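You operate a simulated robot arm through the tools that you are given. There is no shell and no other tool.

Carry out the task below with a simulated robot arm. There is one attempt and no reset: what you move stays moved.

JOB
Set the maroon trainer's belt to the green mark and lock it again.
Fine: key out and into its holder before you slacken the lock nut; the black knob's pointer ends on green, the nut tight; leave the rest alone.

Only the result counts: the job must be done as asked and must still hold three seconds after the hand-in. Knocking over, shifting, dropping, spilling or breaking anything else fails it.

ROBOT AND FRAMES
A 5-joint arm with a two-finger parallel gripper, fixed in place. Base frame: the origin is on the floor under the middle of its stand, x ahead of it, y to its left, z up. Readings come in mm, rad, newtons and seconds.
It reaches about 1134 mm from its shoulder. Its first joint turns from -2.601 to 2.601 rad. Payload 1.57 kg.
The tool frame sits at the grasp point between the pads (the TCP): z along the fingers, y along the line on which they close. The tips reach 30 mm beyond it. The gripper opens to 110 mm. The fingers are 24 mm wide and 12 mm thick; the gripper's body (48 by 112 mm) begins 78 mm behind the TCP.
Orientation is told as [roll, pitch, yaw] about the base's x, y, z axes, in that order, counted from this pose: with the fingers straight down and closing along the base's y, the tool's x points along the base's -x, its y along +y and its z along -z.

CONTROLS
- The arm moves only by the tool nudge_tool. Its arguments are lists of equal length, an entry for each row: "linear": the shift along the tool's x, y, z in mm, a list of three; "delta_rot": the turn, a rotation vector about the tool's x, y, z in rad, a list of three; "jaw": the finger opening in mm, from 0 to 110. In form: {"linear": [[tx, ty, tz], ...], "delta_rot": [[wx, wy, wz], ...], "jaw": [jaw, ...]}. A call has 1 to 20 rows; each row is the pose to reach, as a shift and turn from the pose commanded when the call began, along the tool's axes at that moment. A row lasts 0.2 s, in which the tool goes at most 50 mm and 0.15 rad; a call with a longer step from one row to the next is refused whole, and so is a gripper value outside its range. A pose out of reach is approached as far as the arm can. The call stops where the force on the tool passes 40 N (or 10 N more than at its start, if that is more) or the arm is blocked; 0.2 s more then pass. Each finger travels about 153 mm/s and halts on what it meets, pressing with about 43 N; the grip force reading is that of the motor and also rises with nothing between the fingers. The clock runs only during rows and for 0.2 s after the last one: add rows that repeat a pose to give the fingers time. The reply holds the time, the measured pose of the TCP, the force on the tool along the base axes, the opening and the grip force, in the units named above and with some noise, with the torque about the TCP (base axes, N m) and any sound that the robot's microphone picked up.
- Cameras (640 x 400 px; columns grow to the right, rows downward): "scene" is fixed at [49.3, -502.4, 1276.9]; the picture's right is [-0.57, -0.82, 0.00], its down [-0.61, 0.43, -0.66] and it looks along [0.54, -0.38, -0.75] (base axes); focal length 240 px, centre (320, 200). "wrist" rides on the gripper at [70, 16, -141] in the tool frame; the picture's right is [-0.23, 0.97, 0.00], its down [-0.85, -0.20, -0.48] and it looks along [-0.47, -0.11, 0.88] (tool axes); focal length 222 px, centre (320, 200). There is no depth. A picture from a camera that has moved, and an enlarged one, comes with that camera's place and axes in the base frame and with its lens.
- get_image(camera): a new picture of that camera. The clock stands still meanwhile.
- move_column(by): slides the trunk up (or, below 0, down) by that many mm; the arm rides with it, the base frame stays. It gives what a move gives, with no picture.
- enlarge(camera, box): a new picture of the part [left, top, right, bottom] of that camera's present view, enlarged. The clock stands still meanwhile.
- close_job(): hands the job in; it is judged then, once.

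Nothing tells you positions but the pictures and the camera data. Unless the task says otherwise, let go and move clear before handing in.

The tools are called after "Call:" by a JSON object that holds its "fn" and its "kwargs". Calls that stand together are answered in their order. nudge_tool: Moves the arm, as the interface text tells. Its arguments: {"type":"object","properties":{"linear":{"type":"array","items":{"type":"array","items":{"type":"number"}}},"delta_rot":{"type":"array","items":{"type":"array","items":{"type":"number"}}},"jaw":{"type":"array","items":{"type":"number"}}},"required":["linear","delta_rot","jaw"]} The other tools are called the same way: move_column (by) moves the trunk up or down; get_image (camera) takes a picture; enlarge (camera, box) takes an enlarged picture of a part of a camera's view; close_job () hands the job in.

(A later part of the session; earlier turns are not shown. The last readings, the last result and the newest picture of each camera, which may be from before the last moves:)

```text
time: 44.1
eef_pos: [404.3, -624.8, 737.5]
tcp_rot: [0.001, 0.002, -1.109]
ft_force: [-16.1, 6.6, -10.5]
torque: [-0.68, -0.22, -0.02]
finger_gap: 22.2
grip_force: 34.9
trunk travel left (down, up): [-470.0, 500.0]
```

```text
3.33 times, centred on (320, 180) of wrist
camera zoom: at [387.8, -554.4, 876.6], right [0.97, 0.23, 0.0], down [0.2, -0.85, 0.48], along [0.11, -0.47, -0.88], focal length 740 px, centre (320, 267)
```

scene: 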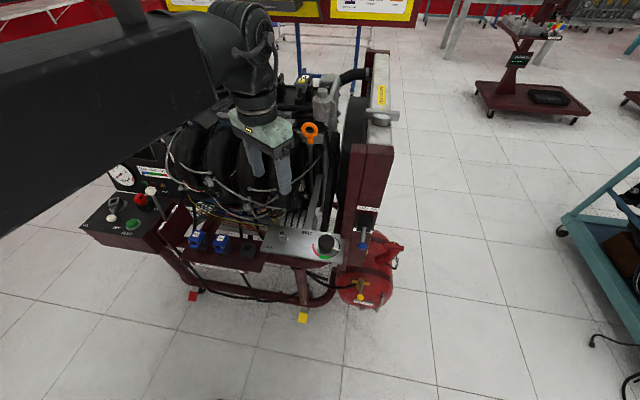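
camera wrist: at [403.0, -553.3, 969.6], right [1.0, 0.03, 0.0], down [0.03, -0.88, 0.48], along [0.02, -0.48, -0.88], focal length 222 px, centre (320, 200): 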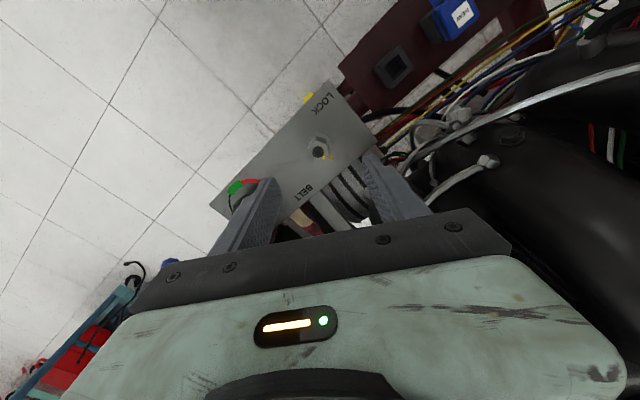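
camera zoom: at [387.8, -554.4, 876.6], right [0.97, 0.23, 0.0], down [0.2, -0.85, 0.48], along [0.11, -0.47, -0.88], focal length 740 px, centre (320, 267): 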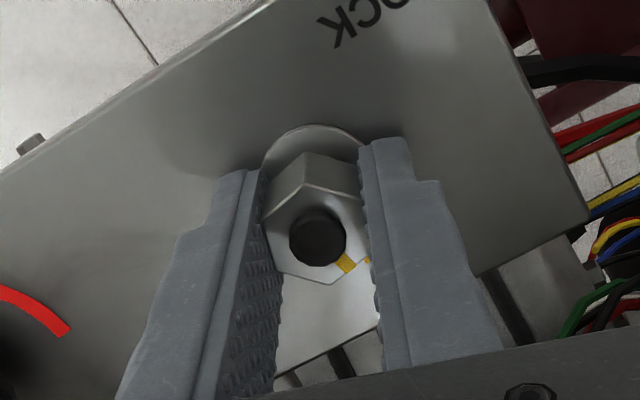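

The nut turns with the gripper and hardly any torque about z. I'll ease the lateral load and continue counter-clockwise.

Call:
{"fn": "nudge_tool", "kwargs": {"linear": [[0.8, -0.6, 0], [1.4, -1.0, 0], [1.4, -1.0, 0], [1.4, -1.0, 0], [1.4, -1.0, 0]], "delta_rot": [[0, 0, -0.08], [0, 0, -0.18], [0, 0, -0.3], [0, 0, -0.42], [0, 0, -0.42]], "jaw": [0, 0, 0, 0, 0]}}

Call:
{"fn": "enlarge", "kwargs": {"camera": "wrist", "box": [260, 120, 380, 240]}}

```text
time: 45.3
eef_pos: [404.0, -623.2, 736.0]
tcp_rot: [0.0, -0.001, -0.686]
ft_force: [3.2, 4.4, -1.4]
torque: [0.61, 0.51, 0.0]
finger_gap: 22.1
grip_force: 35.0
trunk travel left (down, up): [-470.0, 500.0]
```

```text
3.33 times, centred on (320, 180) of wrist
camera zoom: at [361.1, -566.6, 876.5], right [0.79, 0.61, 0.0], down [0.53, -0.7, 0.48], along [0.29, -0.38, -0.88], focal length 740 px, centre (320, 267)
```

zoom: 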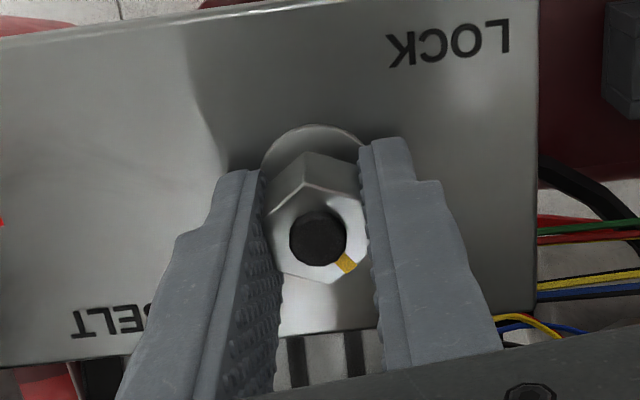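

Call:
{"fn": "nudge_tool", "kwargs": {"linear": [[0, 0, 0], [0, 0, 0], [0, 0, 0], [0, 0, 0], [0, 0, 0]], "delta_rot": [[0, 0, -0.1], [0, 0, -0.2], [0, 0, -0.31], [0, 0, -0.42], [0, 0, -0.42]], "jaw": [0, 0, 0, 0, 0]}}

Call:
{"fn": "enlarge", "kwargs": {"camera": "wrist", "box": [260, 120, 380, 240]}}

Call:
{"fn": "get_image", "kwargs": {"camera": "scene"}}

```text
time: 46.5
eef_pos: [404.9, -621.8, 737.1]
tcp_rot: [0.0, -0.002, -0.268]
ft_force: [10.7, 6.3, 0.5]
torque: [-0.07, -1.1, -0.02]
finger_gap: 21.4
grip_force: 35.0
trunk travel left (down, up): [-470.0, 500.0]
```

```text
3.33 times, centred on (320, 180) of wrist
camera zoom: at [342.2, -588.5, 876.5], right [0.48, 0.88, 0.0], down [0.77, -0.42, 0.48], along [0.42, -0.23, -0.88], focal length 740 px, centre (320, 267)
```

zoom: 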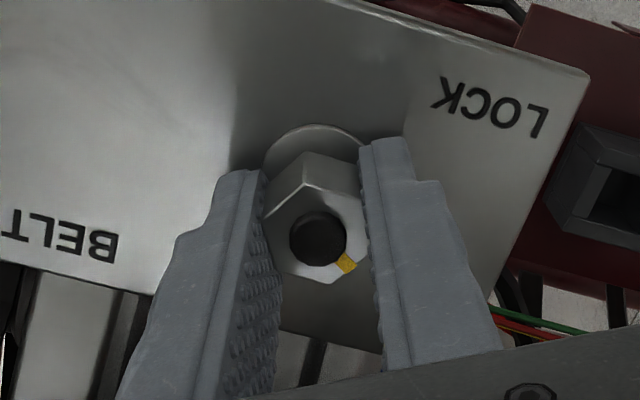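

```text
taken
```

scene: 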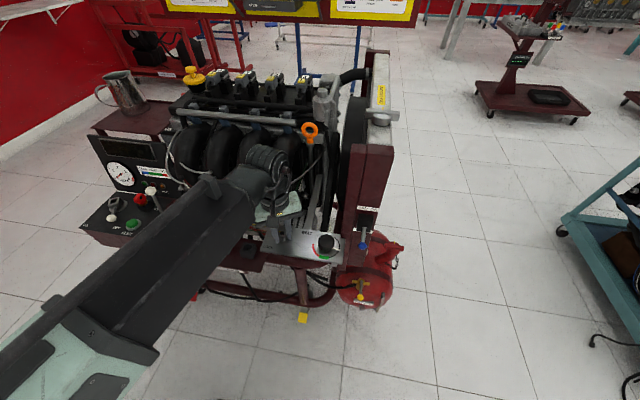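

The nut has turned about 60° with the witness mark away from the plate mark. I'll relieve the lateral load and turn it another 26° or so, to be sure it is slack.

Call:
{"fn": "nudge_tool", "kwargs": {"linear": [[-0.9, 0.9, 0], [-0.9, 0.9, 0], [-0.9, 0.9, 0], [-0.9, 0.9, 0], [-0.9, 0.9, 0]], "delta_rot": [[0, 0, -0.08], [0, 0, -0.2], [0, 0, -0.32], [0, 0, -0.44], [0, 0, -0.44]], "jaw": [0, 0, 0, 0, 0]}}

Call:
{"fn": "enlarge", "kwargs": {"camera": "wrist", "box": [260, 120, 380, 240]}}

Call:
{"fn": "enlarge", "kwargs": {"camera": "scene", "box": [230, 170, 380, 270]}}

```text
time: 47.7
eef_pos: [404.9, -621.8, 735.9]
tcp_rot: [0.003, 0.0, 0.175]
ft_force: [2.5, 24.7, -12.7]
torque: [0.08, 0.39, -0.02]
finger_gap: 22.0
grip_force: 35.3
trunk travel left (down, up): [-470.0, 500.0]
```

```text
3.33 times, centred on (320, 180) of wrist
camera zoom: at [334.2, -618.0, 876.7], right [0.06, 1.0, 0.0], down [0.88, -0.05, 0.48], along [0.48, -0.03, -0.88], focal length 740 px, centre (320, 267)
```

zoom: 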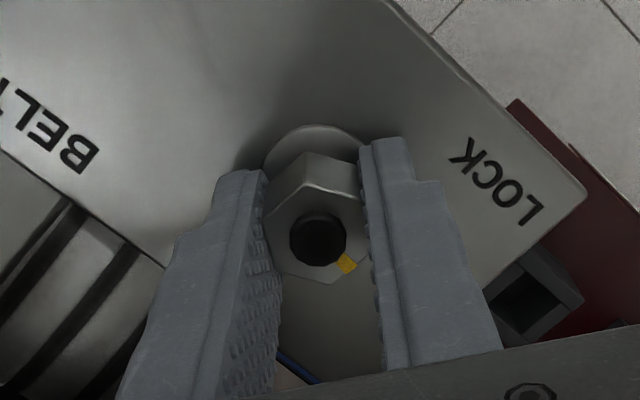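

```text
4.00 times, centred on (305, 220) of scene
camera zoom: at [49.3, -502.4, 1276.9], right [-0.57, -0.82, 0.0], down [-0.61, 0.43, -0.66], along [0.54, -0.38, -0.75], focal length 959 px, centre (380, 120)
```

zoom: 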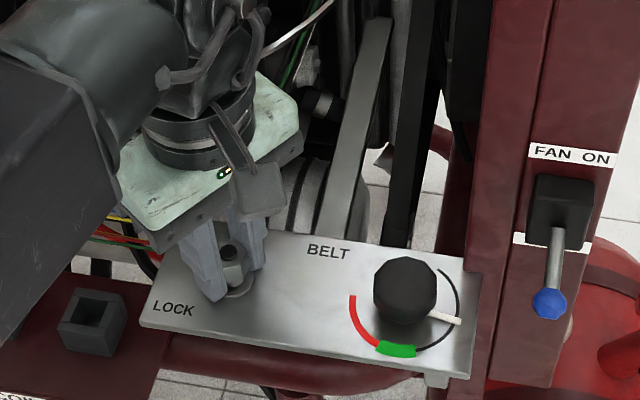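

The nut is turned about 85° counter-clockwise. I'll relieve the side load, then open and rise clear.

Call:
{"fn": "nudge_tool", "kwargs": {"linear": [[0, 1.2, 0], [0, 2.3, 0], [0, 2.3, 0], [0, 2.3, 0], [0, 2.3, 0]], "delta_rot": [[0, 0, 0], [0, 0, 0], [0, 0, 0], [0, 0, 0], [0, 0, 0]], "jaw": [0, 0, 30, 42, 50]}}

Call:
{"fn": "enlarge", "kwargs": {"camera": "wrist", "box": [260, 120, 380, 240]}}

```text
time: 48.9
eef_pos: [404.6, -620.3, 737.0]
tcp_rot: [-0.002, 0.0, 0.171]
ft_force: [0.0, -0.2, 0.4]
torque: [-0.02, -0.02, -0.03]
finger_gap: 49.8
grip_force: 0.0
trunk travel left (down, up): [-470.0, 500.0]
```

```text
3.33 times, centred on (320, 180) of wrist
camera zoom: at [333.3, -616.2, 876.6], right [0.06, 1.0, 0.0], down [0.88, -0.05, 0.48], along [0.48, -0.03, -0.88], focal length 740 px, centre (320, 267)
```

zoom: 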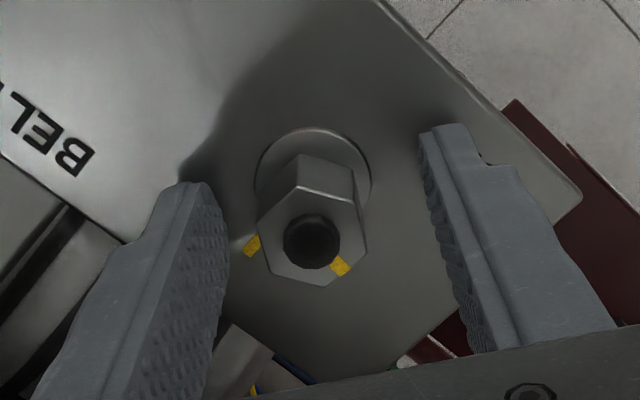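

The nut's marks are now about 85° apart, so it is slackened. I'll raise the trunk and rotate toward the yaw for the knob (about -1.9); a maroon post stands roughly 68 mm beside the knob, so the long side of the gripper must not point at it.

Call:
{"fn": "move_column", "kwargs": {"by": 100}}

Call:
{"fn": "nudge_tool", "kwargs": {"linear": [[0, 0, 0], [0, 0, 0], [0, 0, 0], [0, 0, 0], [0, 0, 0], [0, 0, 0], [0, 0, 0], [0, 0, 0], [0, 0, 0], [0, 0, 0], [0, 0, 0], [0, 0, 0], [0, 0, 0], [0, 0, 0], [0, 0, 0], [0, 0, 0]], "delta_rot": [[0, 0, 0.14], [0, 0, 0.28], [0, 0, 0.42], [0, 0, 0.56], [0, 0, 0.7], [0, 0, 0.84], [0, 0, 0.98], [0, 0, 1.12], [0, 0, 1.26], [0, 0, 1.4], [0, 0, 1.54], [0, 0, 1.68], [0, 0, 1.82], [0, 0, 1.96], [0, 0, 2.07], [0, 0, 2.07]], "jaw": [60, 60, 60, 60, 60, 60, 60, 60, 60, 60, 60, 60, 60, 60, 60, 60]}}

Call:
{"fn": "get_image", "kwargs": {"camera": "wrist"}}

Call:
{"fn": "get_image", "kwargs": {"camera": "scene"}}

```text
time: 50.2
eef_pos: [403.4, -619.6, 836.5]
tcp_rot: [-0.002, 0.0, 0.172]
ft_force: [-0.5, -0.1, -0.5]
torque: [0.01, -0.02, -0.03]
finger_gap: 50.0
grip_force: 0.0
trunk travel left (down, up): [-570.0, 400.0]
```

```text
time: 53.6
eef_pos: [404.2, -622.4, 836.1]
tcp_rot: [0.001, -0.001, -1.901]
ft_force: [0.2, 0.0, 0.6]
torque: [-0.01, 0.01, -0.01]
finger_gap: 60.1
grip_force: 0.1
trunk travel left (down, up): [-570.0, 400.0]
```

```text
taken
camera wrist: at [442.5, -559.6, 976.6], right [0.85, -0.53, 0.0], down [-0.47, -0.74, 0.48], along [-0.25, -0.41, -0.88], focal length 222 px, centre (320, 200)
```

wrist: 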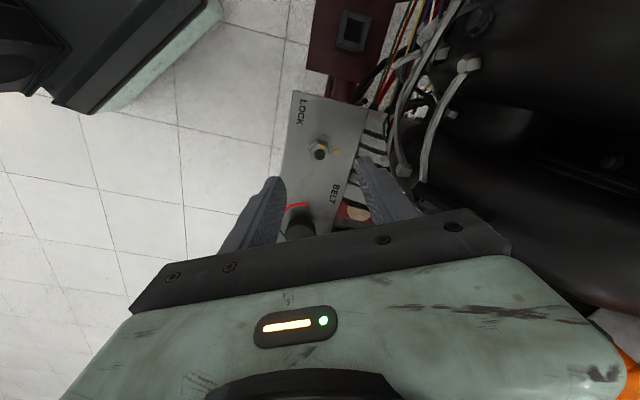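

```text
taken
```

scene: 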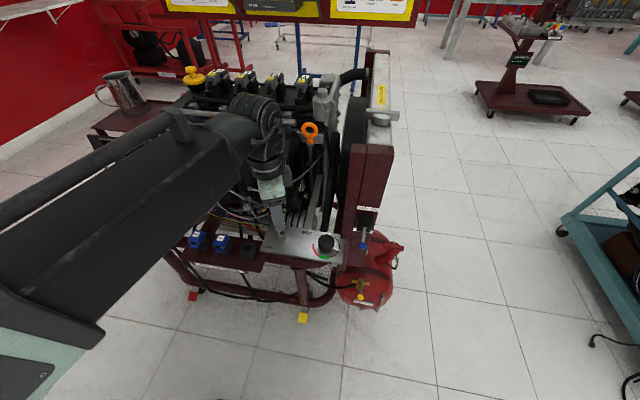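

Yaw -1.9 is reachable. I'll move over toward the knob at this height.

Call:
{"fn": "nudge_tool", "kwargs": {"linear": [[-28.7, -11.8, 0], [-57.4, -23.5, 0], [-86.1, -35.3, 0], [-110, -45, 0], [-110, -45, 0]], "delta_rot": [[0, 0, 0], [0, 0, 0], [0, 0, 0], [0, 0, 0], [0, 0, 0]], "jaw": [80, 80, 80, 80, 80]}}

Call:
{"fn": "get_image", "kwargs": {"camera": "wrist"}}

Call:
{"fn": "enlarge", "kwargs": {"camera": "wrist", "box": [240, 90, 400, 210]}}

Call:
{"fn": "enlarge", "kwargs": {"camera": "scene", "box": [250, 90, 410, 270]}}

```text
time: 54.8
eef_pos: [328.1, -711.3, 835.8]
tcp_rot: [0.0, 0.0, -1.9]
ft_force: [0.0, 0.8, 0.5]
torque: [-0.01, -0.02, 0.0]
finger_gap: 79.8
grip_force: 0.2
trunk travel left (down, up): [-570.0, 400.0]
```

```text
taken
camera wrist: at [365.0, -649.5, 976.6], right [0.85, -0.53, 0.0], down [-0.46, -0.74, 0.48], along [-0.25, -0.41, -0.88], focal length 222 px, centre (320, 200)
```

wrist: 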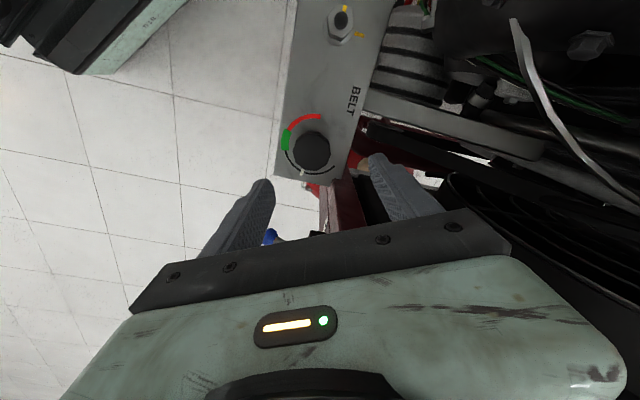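

```text
3.33 times, centred on (320, 150) of wrist
camera zoom: at [365.0, -649.5, 976.6], right [0.85, -0.53, 0.0], down [-0.46, -0.74, 0.48], along [-0.25, -0.41, -0.88], focal length 740 px, centre (320, 367)
```

zoom: 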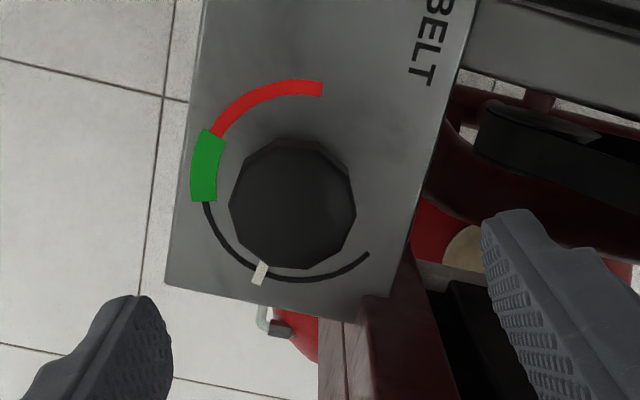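

```text
2.22 times, centred on (330, 180) of scene
camera zoom: at [49.3, -502.4, 1276.9], right [-0.57, -0.82, 0.0], down [-0.61, 0.43, -0.66], along [0.54, -0.38, -0.75], focal length 533 px, centre (298, 244)
```

zoom: 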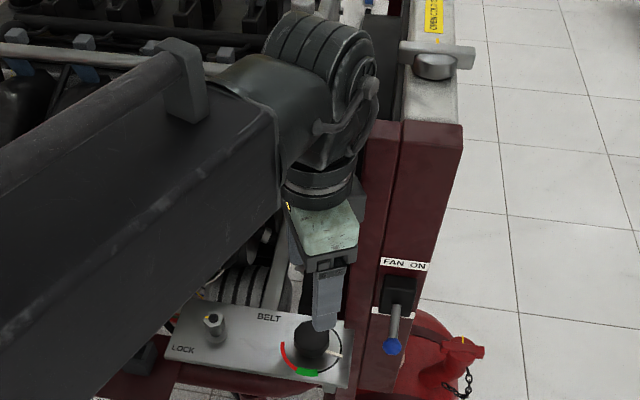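

The dial is clearly visible: dial center about (319, -712), green spanning about 115–155° (center at about 135°), and the pointer at about 211°, so it needs roughly -75° (clockwise). I'll center over the knob and come down partway.

Call:
{"fn": "nudge_tool", "kwargs": {"linear": [[-2, -3, 0], [-3.9, -5.7, 0], [-3.9, -5.7, 0]], "delta_rot": [[0, 0, 0], [0, 0, 0], [0, 0, 0]], "jaw": [70, 64, 64]}}

Call:
{"fn": "move_column", "kwargs": {"by": -40}}

Call:
{"fn": "get_image", "kwargs": {"camera": "wrist"}}

Call:
{"fn": "enlarge", "kwargs": {"camera": "wrist", "box": [240, 100, 400, 220]}}

Call:
{"fn": "enlarge", "kwargs": {"camera": "scene", "box": [250, 90, 410, 270]}}

```text
time: 55.6
eef_pos: [322.4, -709.2, 837.3]
tcp_rot: [0.001, 0.0, -1.896]
ft_force: [18.3, 19.5, -6.0]
torque: [-1.67, 1.89, 0.79]
finger_gap: 63.7
grip_force: 0.0
trunk travel left (down, up): [-570.0, 400.0]
```

```text
time: 56.1
eef_pos: [319.9, -709.2, 814.4]
tcp_rot: [-0.004, 0.003, -1.896]
ft_force: [0.0, 20.4, -10.4]
torque: [-1.95, 0.07, -0.02]
finger_gap: 64.1
grip_force: 0.1
trunk travel left (down, up): [-548.0, 422.0]
stopped: the force on the tool passed its limit at 47 N (the readings are from after the stop); the commanded pose is now the measured one
```

```text
taken
camera wrist: at [358.0, -648.9, 954.8], right [0.85, -0.53, 0.0], down [-0.46, -0.75, 0.48], along [-0.25, -0.4, -0.88], focal length 222 px, centre (320, 200)
```

wrist: 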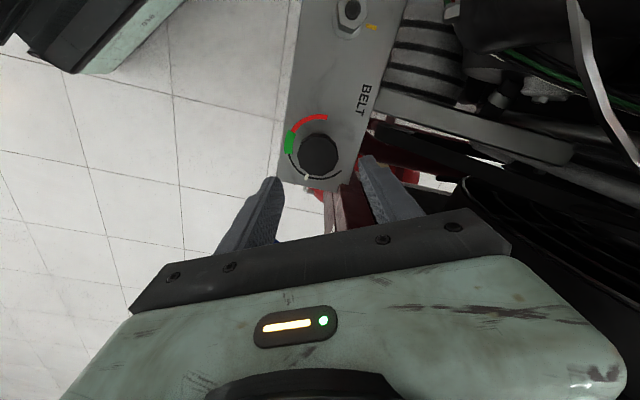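

```text
3.33 times, centred on (320, 160) of wrist
camera zoom: at [358.0, -648.9, 954.8], right [0.85, -0.53, 0.0], down [-0.46, -0.75, 0.48], along [-0.25, -0.4, -0.88], focal length 740 px, centre (320, 333)
```

zoom: 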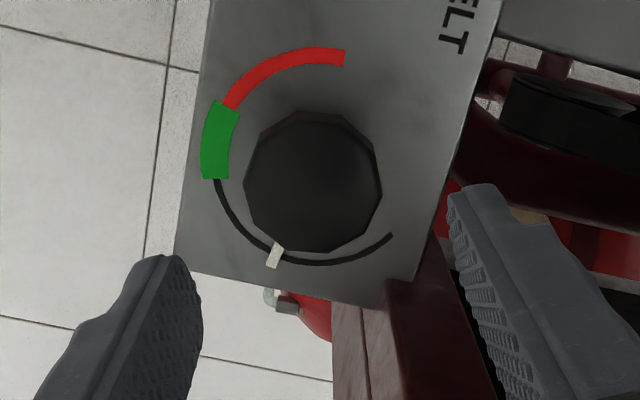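

```text
2.22 times, centred on (330, 180) of scene
camera zoom: at [49.3, -502.4, 1276.9], right [-0.57, -0.82, 0.0], down [-0.61, 0.43, -0.66], along [0.54, -0.38, -0.75], focal length 533 px, centre (298, 244)
```

zoom: 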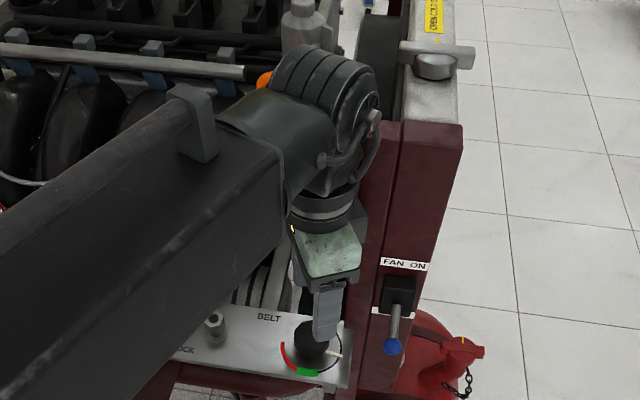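

Something touched the post side. The force pushes toward +x and +y at about 90–120 mm above the TCP, so the wrist or gripper body is against the maroon frame, and I chained calls again when I shouldn't have. I'll back off 12 mm away from the post and look.

Call:
{"fn": "nudge_tool", "kwargs": {"linear": [[5.4, 2.7, 0], [10.8, 5.3, 0], [10.8, 5.3, 0]], "delta_rot": [[0, 0, 0], [0, 0, 0], [0, 0, 0]], "jaw": [64, 64, 64]}}

Call:
{"fn": "enlarge", "kwargs": {"camera": "scene", "box": [280, 90, 400, 190]}}

Call:
{"fn": "get_image", "kwargs": {"camera": "wrist"}}

Call:
{"fn": "enlarge", "kwargs": {"camera": "scene", "box": [250, 200, 370, 280]}}

```text
time: 56.9
eef_pos: [326.5, -703.4, 814.8]
tcp_rot: [0.001, 0.0, -1.901]
ft_force: [0.1, 1.1, 0.8]
torque: [0.03, -0.03, 0.03]
finger_gap: 64.2
grip_force: 0.1
trunk travel left (down, up): [-548.0, 422.0]
```

```text
4.00 times, centred on (340, 140) of scene
camera zoom: at [49.3, -502.4, 1276.9], right [-0.57, -0.82, 0.0], down [-0.61, 0.43, -0.66], along [0.54, -0.38, -0.75], focal length 959 px, centre (240, 440)
```

zoom: 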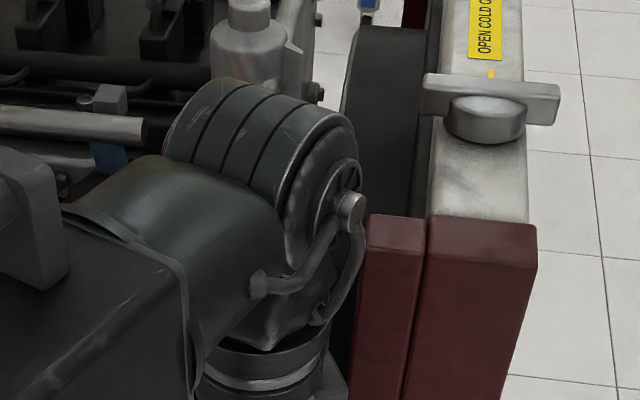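

```text
taken
camera wrist: at [365.3, -642.2, 955.1], right [0.85, -0.53, 0.0], down [-0.46, -0.75, 0.48], along [-0.25, -0.41, -0.88], focal length 222 px, centre (320, 200)
```

wrist: 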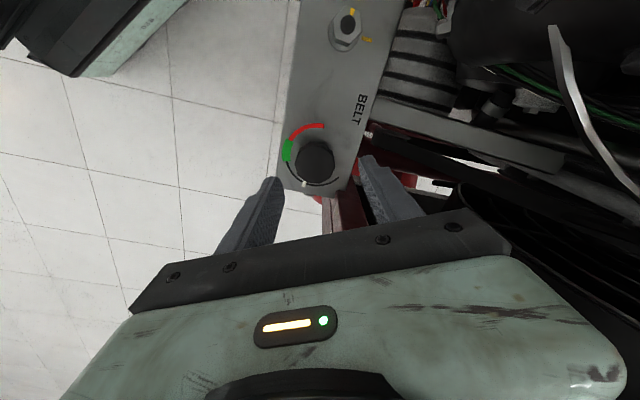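

```text
5.00 times, centred on (310, 240) of scene
camera zoom: at [49.3, -502.4, 1276.9], right [-0.57, -0.82, 0.0], down [-0.61, 0.43, -0.66], along [0.54, -0.38, -0.75], focal length 1199 px, centre (370, 0)
```

zoom: 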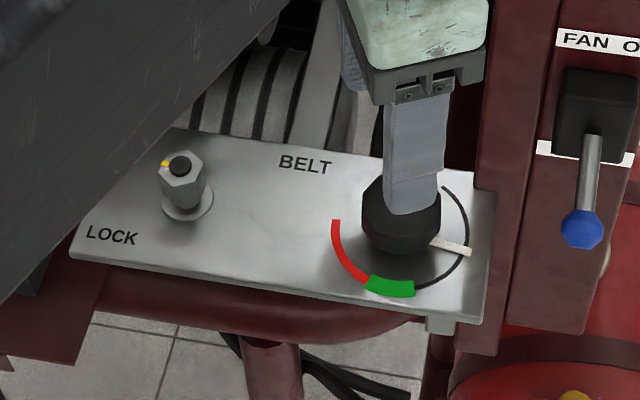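

The contact lines up with the gripper's finger-carriage end meeting something on the engine side, probably the fan disc. I'll zoom in to map the fan and posts near the knob before choosing an approach.

Call:
{"fn": "enlarge", "kwargs": {"camera": "wrist", "box": [320, 60, 640, 260]}}

Call:
{"fn": "enlarge", "kwargs": {"camera": "scene", "box": [300, 30, 440, 130]}}

```text
2.00 times, centred on (480, 160) of wrist
camera zoom: at [365.3, -642.2, 955.1], right [0.85, -0.53, 0.0], down [-0.46, -0.75, 0.48], along [-0.25, -0.41, -0.88], focal length 444 px, centre (0, 280)
```

zoom: 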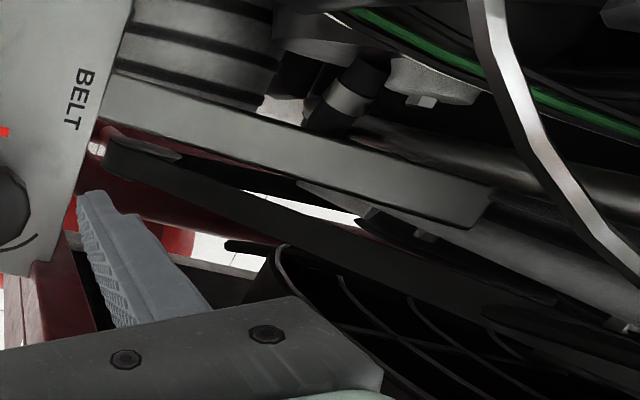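

```text
4.00 times, centred on (370, 80) of scene
camera zoom: at [49.3, -502.4, 1276.9], right [-0.57, -0.82, 0.0], down [-0.61, 0.43, -0.66], along [0.54, -0.38, -0.75], focal length 959 px, centre (120, 680)
```

zoom: 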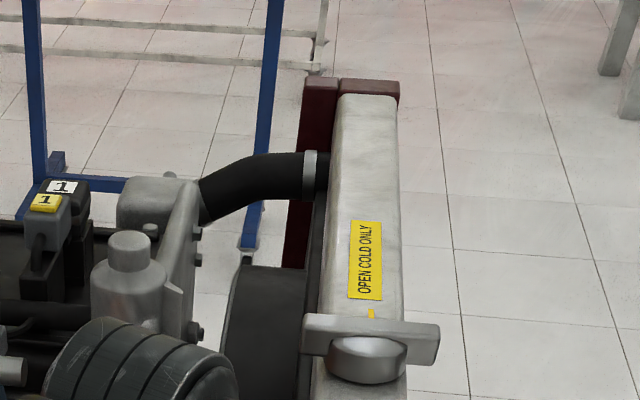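

I now have a picture of the space around the knob. The fan shroud's rim lies only about 15 mm behind the knob axis at body height, and posts stand about 50 mm beside it, so a vertical centered grasp of the knob is blocked. I'll swing the pointer with one finger instead, keeping the gripper body on the open front side. First I'll retreat to free space and test yaw -2.356.

Call:
{"fn": "nudge_tool", "kwargs": {"linear": [[14.5, -6.8, 0], [29, -13.6, 0], [43.4, -20.5, 0], [57.9, -27.3, 0], [57.9, -27.3, 0]], "delta_rot": [[0, 0, 0], [0, 0, 0], [0, 0, 0], [0, 0, 0], [0, 0, 0]], "jaw": [64, 64, 64, 64, 64]}}

```text
time: 58.1
eef_pos: [320.7, -638.9, 815.5]
tcp_rot: [0.0, 0.0, -1.898]
ft_force: [-0.5, 0.2, 0.8]
torque: [0.0, -0.01, -0.01]
finger_gap: 64.0
grip_force: 0.0
trunk travel left (down, up): [-548.0, 422.0]
```

Call:
{"fn": "nudge_tool", "kwargs": {"linear": [[0, 0, 0], [0, 0, 0], [0, 0, 0], [0, 0, 0], [0, 0, 0]], "delta_rot": [[0, 0, 0.12], [0, 0, 0.24], [0, 0, 0.36], [0, 0, 0.458], [0, 0, 0.458]], "jaw": [80, 100, 110, 110, 110]}}

Call:
{"fn": "get_image", "kwargs": {"camera": "wrist"}}

Call:
{"fn": "get_image", "kwargs": {"camera": "scene"}}

```text
time: 59.3
eef_pos: [320.6, -639.3, 814.4]
tcp_rot: [0.001, 0.0, -2.358]
ft_force: [0.0, 0.5, -0.6]
torque: [0.02, -0.01, -0.01]
finger_gap: 110.1
grip_force: 0.1
trunk travel left (down, up): [-548.0, 422.0]
```

```text
taken
camera wrist: at [381.0, -602.2, 955.0], right [0.53, -0.85, 0.0], down [-0.75, -0.46, 0.48], along [-0.41, -0.25, -0.88], focal length 222 px, centre (320, 200)
```

wrist: 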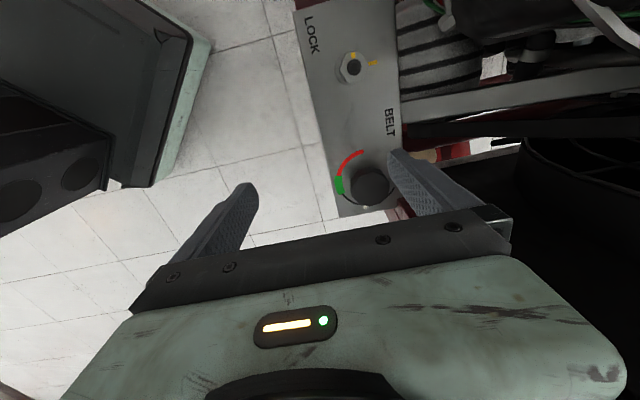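

```text
taken
```

scene: 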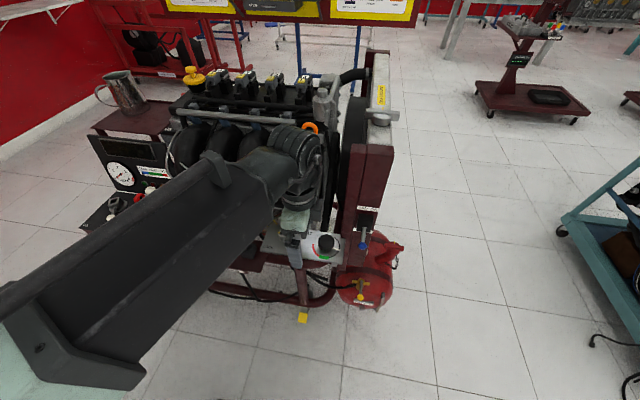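

Yaw -2.358 works and the dial is in view. I'll zoom in to measure the dial, pointer and pusher finger.

Call:
{"fn": "enlarge", "kwargs": {"camera": "wrist", "box": [300, 110, 460, 230]}}

Call:
{"fn": "enlarge", "kwargs": {"camera": "scene", "box": [280, 210, 380, 270]}}

```text
3.33 times, centred on (380, 170) of wrist
camera zoom: at [381.0, -602.2, 955.0], right [0.53, -0.85, 0.0], down [-0.75, -0.46, 0.48], along [-0.41, -0.25, -0.88], focal length 740 px, centre (120, 300)
```

zoom: 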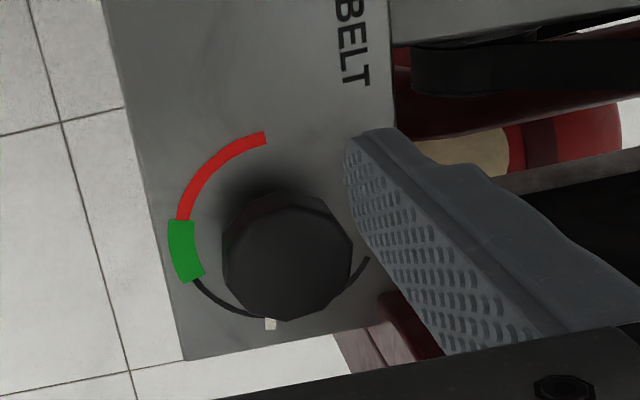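

```text
6.40 times, centred on (330, 240) of scene
camera zoom: at [49.3, -502.4, 1276.9], right [-0.57, -0.82, 0.0], down [-0.61, 0.43, -0.66], along [0.54, -0.38, -0.75], focal length 1535 px, centre (256, -56)
```

zoom: 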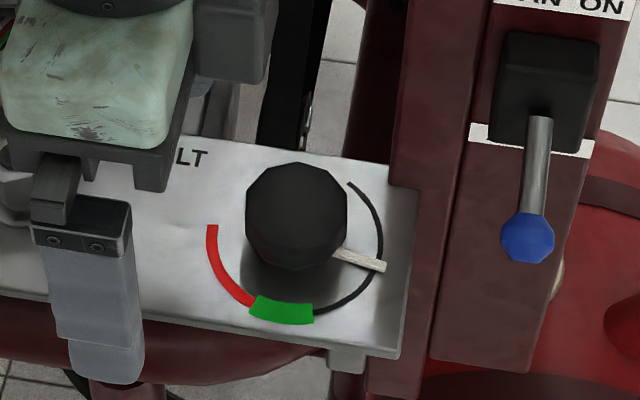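

Call:
{"fn": "enlarge", "kwargs": {"camera": "scene", "box": [260, 150, 350, 230]}}

Call:
{"fn": "enlarge", "kwargs": {"camera": "scene", "box": [300, 130, 400, 230]}}

```text
5.00 times, centred on (305, 190) of scene
camera zoom: at [49.3, -502.4, 1276.9], right [-0.57, -0.82, 0.0], down [-0.61, 0.43, -0.66], along [0.54, -0.38, -0.75], focal length 1199 px, centre (395, 250)
```

zoom: 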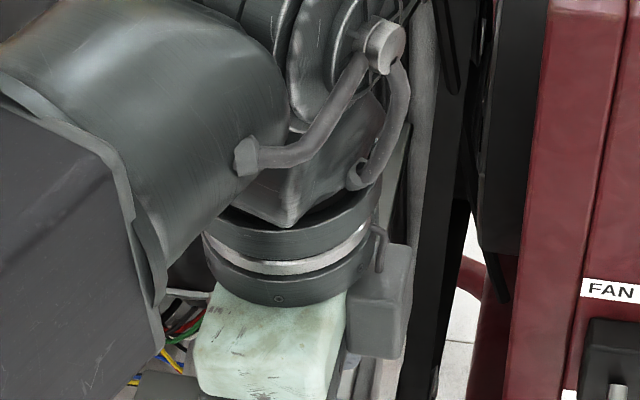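

```text
4.00 times, centred on (350, 180) of scene
camera zoom: at [49.3, -502.4, 1276.9], right [-0.57, -0.82, 0.0], down [-0.61, 0.43, -0.66], along [0.54, -0.38, -0.75], focal length 959 px, centre (200, 280)
```

zoom: 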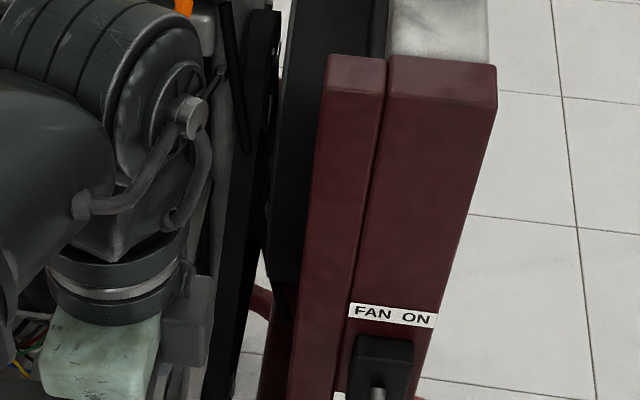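

The gripper has a small box on its back side, and that's what touched the post; the shroud is further back. I'll go with the pusher plan at yaw 0, where the right-hand (−y) finger sweeps the pointer and the gripper body stays on the open side. Rotating in free space now.

Call:
{"fn": "nudge_tool", "kwargs": {"linear": [[0, 0, 0], [0, 0, 0], [0, 0, 0], [0, 0, 0], [0, 0, 0], [0, 0, 0], [0, 0, 0], [0, 0, 0], [0, 0, 0], [0, 0, 0], [0, 0, 0], [0, 0, 0], [0, 0, 0], [0, 0, 0], [0, 0, 0], [0, 0, 0], [0, 0, 0], [0, 0, 0]], "delta_rot": [[0, 0, -0.14], [0, 0, -0.28], [0, 0, -0.42], [0, 0, -0.56], [0, 0, -0.7], [0, 0, -0.84], [0, 0, -0.98], [0, 0, -1.12], [0, 0, -1.26], [0, 0, -1.4], [0, 0, -1.54], [0, 0, -1.68], [0, 0, -1.82], [0, 0, -1.96], [0, 0, -2.1], [0, 0, -2.23], [0, 0, -2.358], [0, 0, -2.358]], "jaw": [110, 110, 110, 110, 110, 110, 110, 110, 110, 110, 110, 110, 110, 110, 110, 110, 110, 110]}}

```text
time: 63.1
eef_pos: [320.1, -640.4, 815.4]
tcp_rot: [-0.001, 0.001, 0.003]
ft_force: [0.4, 0.0, 0.4]
torque: [-0.01, 0.01, 0.02]
finger_gap: 110.0
grip_force: 0.1
trunk travel left (down, up): [-548.0, 422.0]
```

Call:
{"fn": "nudge_tool", "kwargs": {"linear": [[7, -15, 0], [14, -30, 0], [19.6, -40, 0], [19.6, -40, 0]], "delta_rot": [[0, 0, 0], [0, 0, 0], [0, 0, 0], [0, 0, 0]], "jaw": [110, 110, 110, 110]}}

Call:
{"fn": "get_image", "kwargs": {"camera": "wrist"}}

Call:
{"fn": "enlarge", "kwargs": {"camera": "wrist", "box": [120, 100, 320, 250]}}

Call:
{"fn": "enlarge", "kwargs": {"camera": "scene", "box": [260, 150, 400, 270]}}

```text
time: 64.1
eef_pos: [300.9, -679.5, 815.0]
tcp_rot: [0.0, -0.002, 0.003]
ft_force: [-0.2, 0.0, -0.4]
torque: [0.02, -0.02, 0.01]
finger_gap: 110.2
grip_force: 0.0
trunk travel left (down, up): [-548.0, 422.0]
```

```text
taken
camera wrist: at [231.1, -662.8, 955.1], right [0.23, 0.97, 0.0], down [0.86, -0.2, 0.48], along [0.47, -0.11, -0.88], focal length 222 px, centre (320, 200)
```

wrist: 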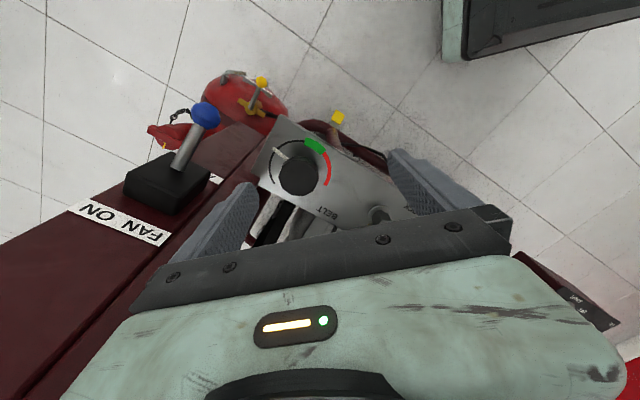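

```text
2.67 times, centred on (220, 175) of wrist
camera zoom: at [231.1, -662.8, 955.1], right [0.23, 0.97, 0.0], down [0.86, -0.2, 0.48], along [0.47, -0.11, -0.88], focal length 592 px, centre (587, 267)
```

zoom: 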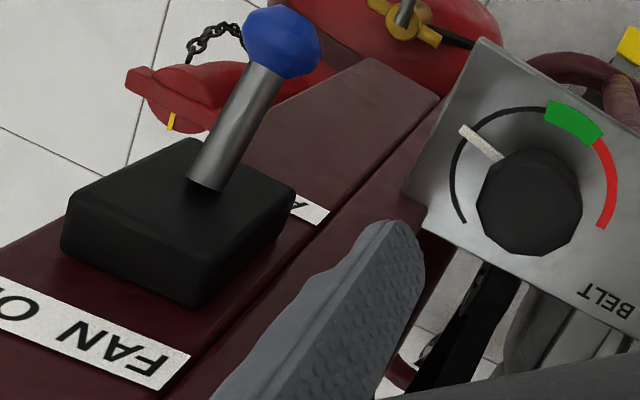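

```text
3.33 times, centred on (330, 210) of scene
camera zoom: at [49.3, -502.4, 1276.9], right [-0.57, -0.82, 0.0], down [-0.61, 0.43, -0.66], along [0.54, -0.38, -0.75], focal length 799 px, centre (287, 167)
```

zoom: 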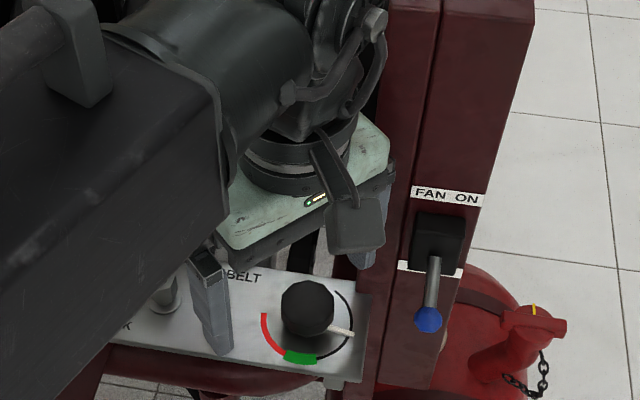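

This view shows the posts more clearly: their front face is about 38 mm behind the knob axis. A vertical grip of the knob is therefore possible for yaws between roughly -0.6 and -1.2, with the back box pointing away from the post. I'll rotate to -0.6 here in free space.

Call:
{"fn": "nudge_tool", "kwargs": {"linear": [[-2, 2, 0], [-4, 4, 0], [-4, 4, 0], [-4, 4, 0], [-4, 4, 0], [-4, 4, 0]], "delta_rot": [[0, 0, 0.12], [0, 0, 0.24], [0, 0, 0.36], [0, 0, 0.48], [0, 0, 0.6], [0, 0, 0.6]], "jaw": [100, 90, 80, 70, 70, 70]}}

Call:
{"fn": "get_image", "kwargs": {"camera": "wrist"}}

Call:
{"fn": "enlarge", "kwargs": {"camera": "wrist", "box": [200, 110, 360, 230]}}

```text
time: 65.5
eef_pos: [304.2, -675.3, 816.4]
tcp_rot: [0.001, 0.0, -0.601]
ft_force: [-0.2, -0.4, 1.7]
torque: [-0.01, -0.01, 0.0]
finger_gap: 70.1
grip_force: 0.1
trunk travel left (down, up): [-548.0, 422.0]
```

```text
taken
camera wrist: at [256.1, -622.1, 955.1], right [0.74, 0.68, 0.0], down [0.59, -0.65, 0.48], along [0.32, -0.35, -0.88], focal length 222 px, centre (320, 200)
```

wrist: 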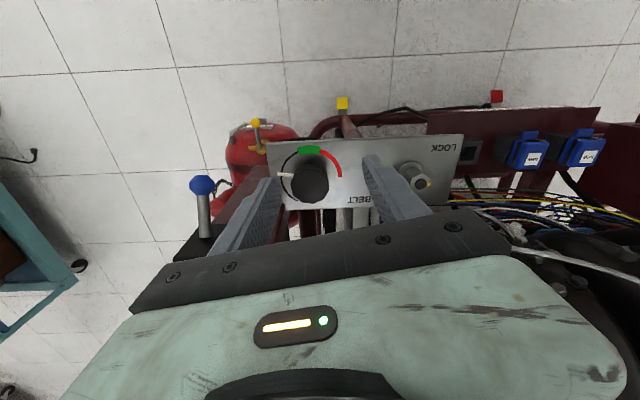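

```text
3.33 times, centred on (280, 170) of wrist
camera zoom: at [256.1, -622.1, 955.1], right [0.74, 0.68, 0.0], down [0.59, -0.65, 0.48], along [0.32, -0.35, -0.88], focal length 740 px, centre (453, 300)
```

zoom: 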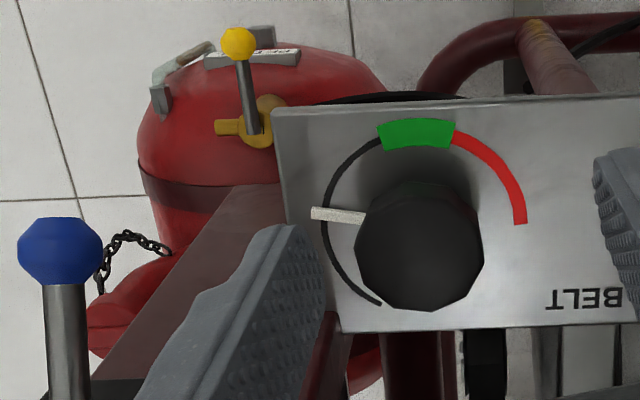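

Excellent view: the dial center is at about tool (-33, -18.5). I'll approach it in two short steps and check the forces.

Call:
{"fn": "nudge_tool", "kwargs": {"linear": [[-10, -6, 0], [-20, -12, 0], [-28.9, -18.5, 0], [-28.9, -18.5, 0]], "delta_rot": [[0, 0, 0], [0, 0, 0], [0, 0, 0], [0, 0, 0]], "jaw": [70, 70, 70, 70]}}

Call:
{"fn": "enlarge", "kwargs": {"camera": "wrist", "box": [240, 90, 400, 210]}}

Call:
{"fn": "enlarge", "kwargs": {"camera": "scene", "box": [260, 130, 400, 270]}}

```text
time: 66.5
eef_pos: [318.4, -707.0, 814.9]
tcp_rot: [0.001, 0.001, -0.597]
ft_force: [0.7, -0.1, 0.0]
torque: [0.03, -0.03, -0.02]
finger_gap: 70.2
grip_force: 0.1
trunk travel left (down, up): [-548.0, 422.0]
```

```text
3.33 times, centred on (320, 150) of wrist
camera zoom: at [269.3, -655.2, 955.1], right [0.74, 0.68, 0.0], down [0.59, -0.65, 0.48], along [0.32, -0.35, -0.88], focal length 740 px, centre (320, 367)
```

zoom: 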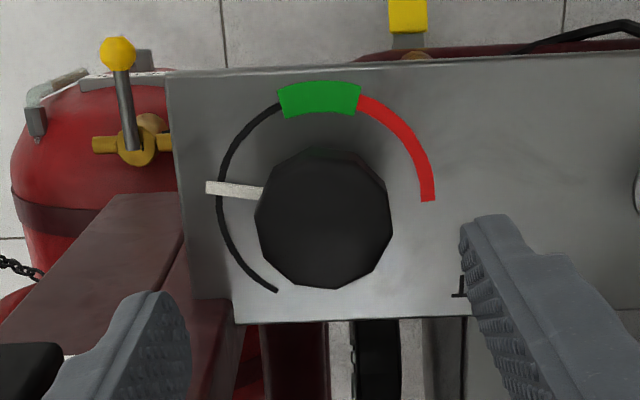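

```text
2.86 times, centred on (330, 200) of scene
camera zoom: at [49.3, -502.4, 1276.9], right [-0.57, -0.82, 0.0], down [-0.61, 0.43, -0.66], along [0.54, -0.38, -0.75], focal length 685 px, centre (291, 200)
```

zoom: 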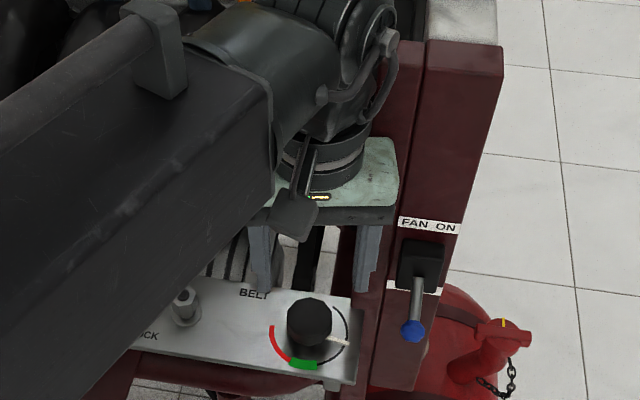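

No contact, and the knob is centered between the fingers. I'll lower in steps.

Call:
{"fn": "move_column", "kwargs": {"by": -35}}

Call:
{"fn": "enlarge", "kwargs": {"camera": "wrist", "box": [240, 100, 400, 220]}}

Call:
{"fn": "enlarge", "kwargs": {"camera": "scene", "box": [270, 190, 370, 270]}}

```text
time: 67.3
eef_pos: [317.9, -707.7, 780.6]
tcp_rot: [-0.001, -0.003, -0.599]
ft_force: [-0.4, -0.2, -0.1]
torque: [-0.02, -0.03, -0.03]
finger_gap: 70.2
grip_force: 0.1
trunk travel left (down, up): [-513.0, 457.0]
```

```text
3.33 times, centred on (320, 160) of wrist
camera zoom: at [269.2, -655.1, 920.1], right [0.74, 0.68, 0.0], down [0.59, -0.65, 0.48], along [0.32, -0.35, -0.88], focal length 740 px, centre (320, 333)
```

zoom: 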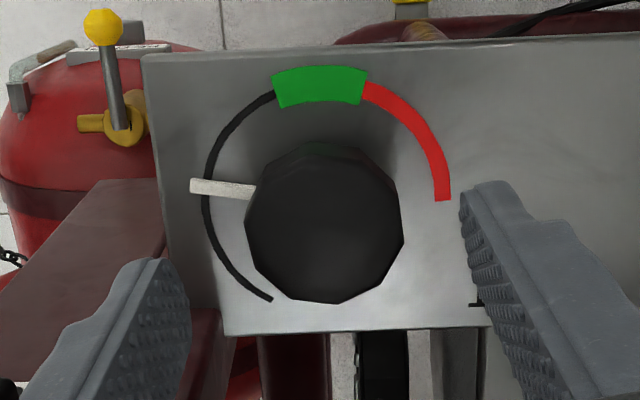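

```text
5.00 times, centred on (320, 230) of scene
camera zoom: at [49.3, -502.4, 1276.9], right [-0.57, -0.82, 0.0], down [-0.61, 0.43, -0.66], along [0.54, -0.38, -0.75], focal length 1199 px, centre (320, 50)
```

zoom: 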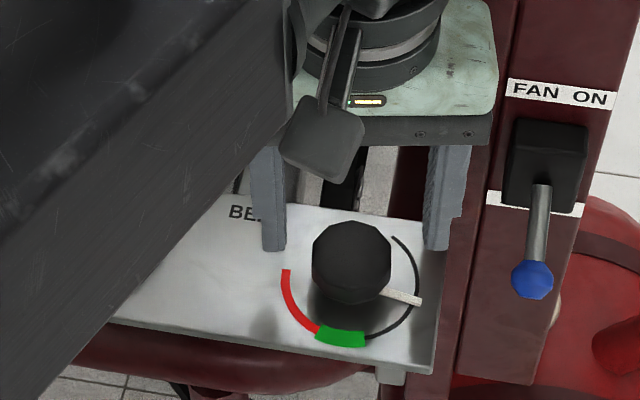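

Call:
{"fn": "nudge_tool", "kwargs": {"linear": [[0, 2, 0], [0, 2, 0]], "delta_rot": [[0, 0, 0], [0, 0, 0]], "jaw": [66, 62]}}

Call:
{"fn": "move_column", "kwargs": {"by": -22}}

Call:
{"fn": "enlarge", "kwargs": {"camera": "wrist", "box": [240, 100, 400, 220]}}

Call:
{"fn": "enlarge", "kwargs": {"camera": "scene", "box": [270, 190, 370, 270]}}

```text
time: 67.9
eef_pos: [318.2, -706.5, 779.7]
tcp_rot: [0.001, 0.001, -0.598]
ft_force: [0.2, 0.1, 0.3]
torque: [-0.03, 0.02, -0.02]
finger_gap: 61.7
grip_force: 0.1
trunk travel left (down, up): [-513.0, 457.0]
```

```text
time: 68.6
eef_pos: [317.6, -705.7, 757.1]
tcp_rot: [0.001, -0.001, -0.598]
ft_force: [-0.6, -0.2, -0.6]
torque: [-0.03, 0.03, -0.04]
finger_gap: 61.6
grip_force: 0.1
trunk travel left (down, up): [-491.0, 479.0]
```

```text
3.33 times, centred on (320, 160) of wrist
camera zoom: at [270.2, -653.4, 898.1], right [0.74, 0.68, 0.0], down [0.59, -0.65, 0.48], along [0.32, -0.35, -0.88], focal length 740 px, centre (320, 333)
```

zoom: 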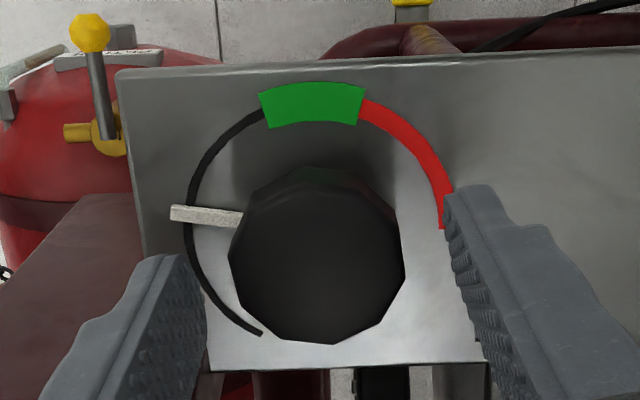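

```text
5.00 times, centred on (320, 230) of scene
camera zoom: at [49.3, -502.4, 1276.9], right [-0.57, -0.82, 0.0], down [-0.61, 0.43, -0.66], along [0.54, -0.38, -0.75], focal length 1199 px, centre (320, 50)
```

zoom: 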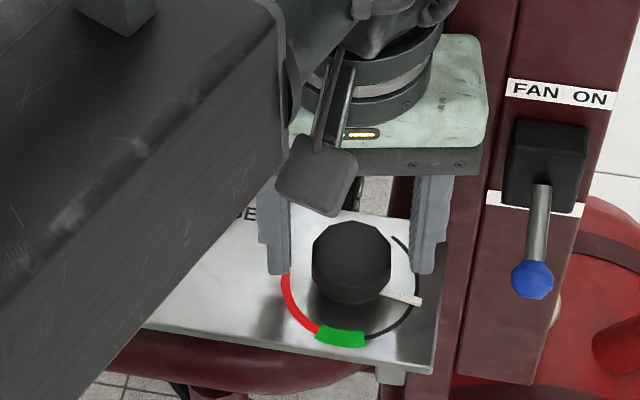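

The fingers straddle the knob, so I'll lower another 19 mm to grip height (tips about z=708).

Call:
{"fn": "move_column", "kwargs": {"by": -19}}

Call:
{"fn": "enlarge", "kwargs": {"camera": "wrist", "box": [240, 110, 400, 230]}}

Call:
{"fn": "enlarge", "kwargs": {"camera": "scene", "box": [270, 190, 370, 270]}}

```text
time: 69.2
eef_pos: [318.0, -706.8, 740.2]
tcp_rot: [-0.001, 0.001, -0.598]
ft_force: [0.0, 0.0, -0.6]
torque: [-0.02, 0.0, -0.05]
finger_gap: 62.2
grip_force: 0.1
trunk travel left (down, up): [-472.0, 498.0]
```

```text
3.33 times, centred on (320, 170) of wrist
camera zoom: at [270.2, -653.4, 879.1], right [0.74, 0.68, 0.0], down [0.59, -0.65, 0.48], along [0.32, -0.35, -0.88], focal length 740 px, centre (320, 300)
```

zoom: 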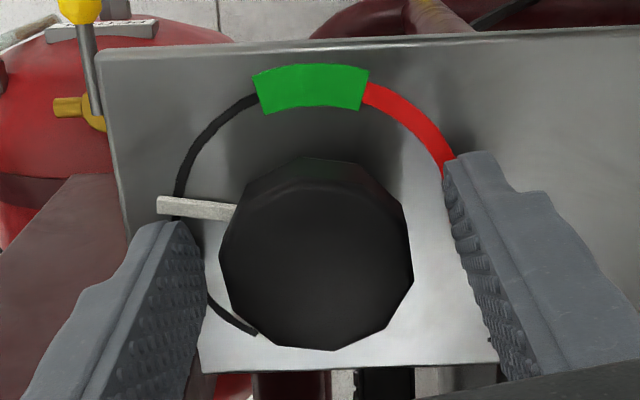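

```text
5.00 times, centred on (320, 230) of scene
camera zoom: at [49.3, -502.4, 1276.9], right [-0.57, -0.82, 0.0], down [-0.61, 0.43, -0.66], along [0.54, -0.38, -0.75], focal length 1199 px, centre (320, 50)
```

zoom: 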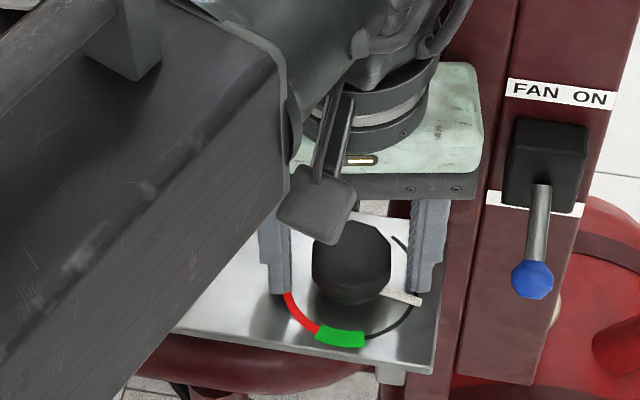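

Call:
{"fn": "nudge_tool", "kwargs": {"linear": [[0, 0, 0], [0, 0, 0], [0, 0, 0], [0, 0, 0], [0, 0, 0]], "delta_rot": [[0, 0, 0], [0, 0, 0], [0, 0, 0], [0, 0, 0], [0, 0, 0]], "jaw": [54, 48, 42, 20, 20]}}

Call:
{"fn": "enlarge", "kwargs": {"camera": "wrist", "box": [240, 110, 400, 230]}}

```text
time: 70.5
eef_pos: [317.3, -706.8, 739.2]
tcp_rot: [-0.001, 0.001, -0.599]
ft_force: [-2.3, -8.7, 2.3]
torque: [-0.16, 0.21, 0.01]
finger_gap: 43.3
grip_force: 45.5
trunk travel left (down, up): [-472.0, 498.0]
```

```text
3.33 times, centred on (320, 170) of wrist
camera zoom: at [269.8, -653.9, 879.0], right [0.74, 0.68, 0.0], down [0.59, -0.65, 0.48], along [0.32, -0.35, -0.88], focal length 740 px, centre (320, 300)
```

zoom: 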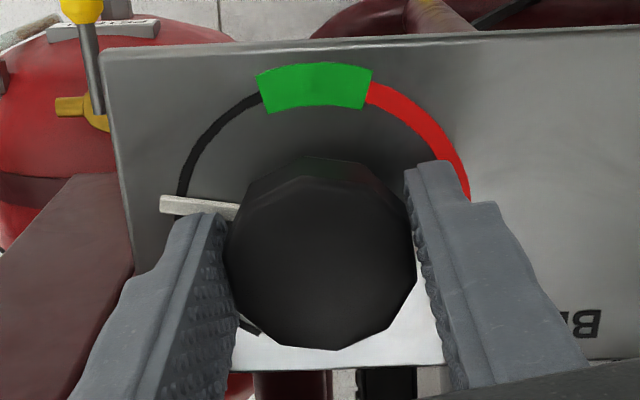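

The knob is gripped (43.3 mm). I'll turn clockwise a little about the knob axis, to test.

Call:
{"fn": "nudge_tool", "kwargs": {"linear": [[0, 0.2, 0], [0, 0.4, 0], [-0.1, 0.6, 0], [-0.1, 0.6, 0]], "delta_rot": [[0, 0, 0.05], [0, 0, 0.1], [0, 0, 0.15], [0, 0, 0.15]], "jaw": [20, 20, 20, 20]}}

Call:
{"fn": "enlarge", "kwargs": {"camera": "wrist", "box": [240, 110, 400, 230]}}

Call:
{"fn": "enlarge", "kwargs": {"camera": "scene", "box": [270, 190, 370, 270]}}

```text
time: 71.5
eef_pos: [318.2, -707.1, 738.9]
tcp_rot: [-0.001, -0.001, -0.751]
ft_force: [-6.7, -15.3, 6.9]
torque: [-0.06, 0.35, -0.02]
finger_gap: 43.4
grip_force: 44.7
trunk travel left (down, up): [-472.0, 498.0]
```

```text
3.33 times, centred on (320, 170) of wrist
camera zoom: at [278.3, -647.1, 879.0], right [0.83, 0.56, 0.0], down [0.49, -0.73, 0.48], along [0.27, -0.4, -0.88], focal length 740 px, centre (320, 300)
```

zoom: 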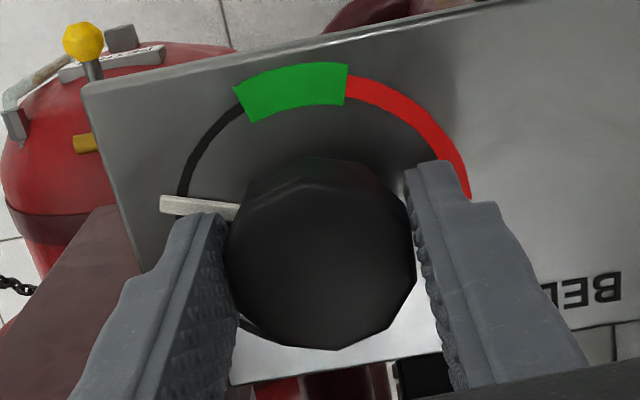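

```text
5.00 times, centred on (320, 230) of scene
camera zoom: at [49.3, -502.4, 1276.9], right [-0.57, -0.82, 0.0], down [-0.61, 0.43, -0.66], along [0.54, -0.38, -0.75], focal length 1199 px, centre (320, 50)
```

zoom: 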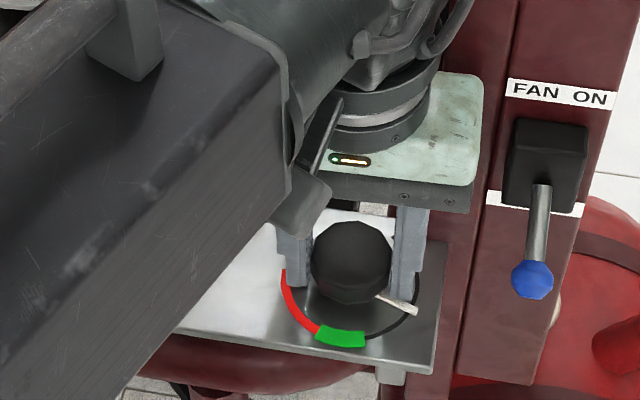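

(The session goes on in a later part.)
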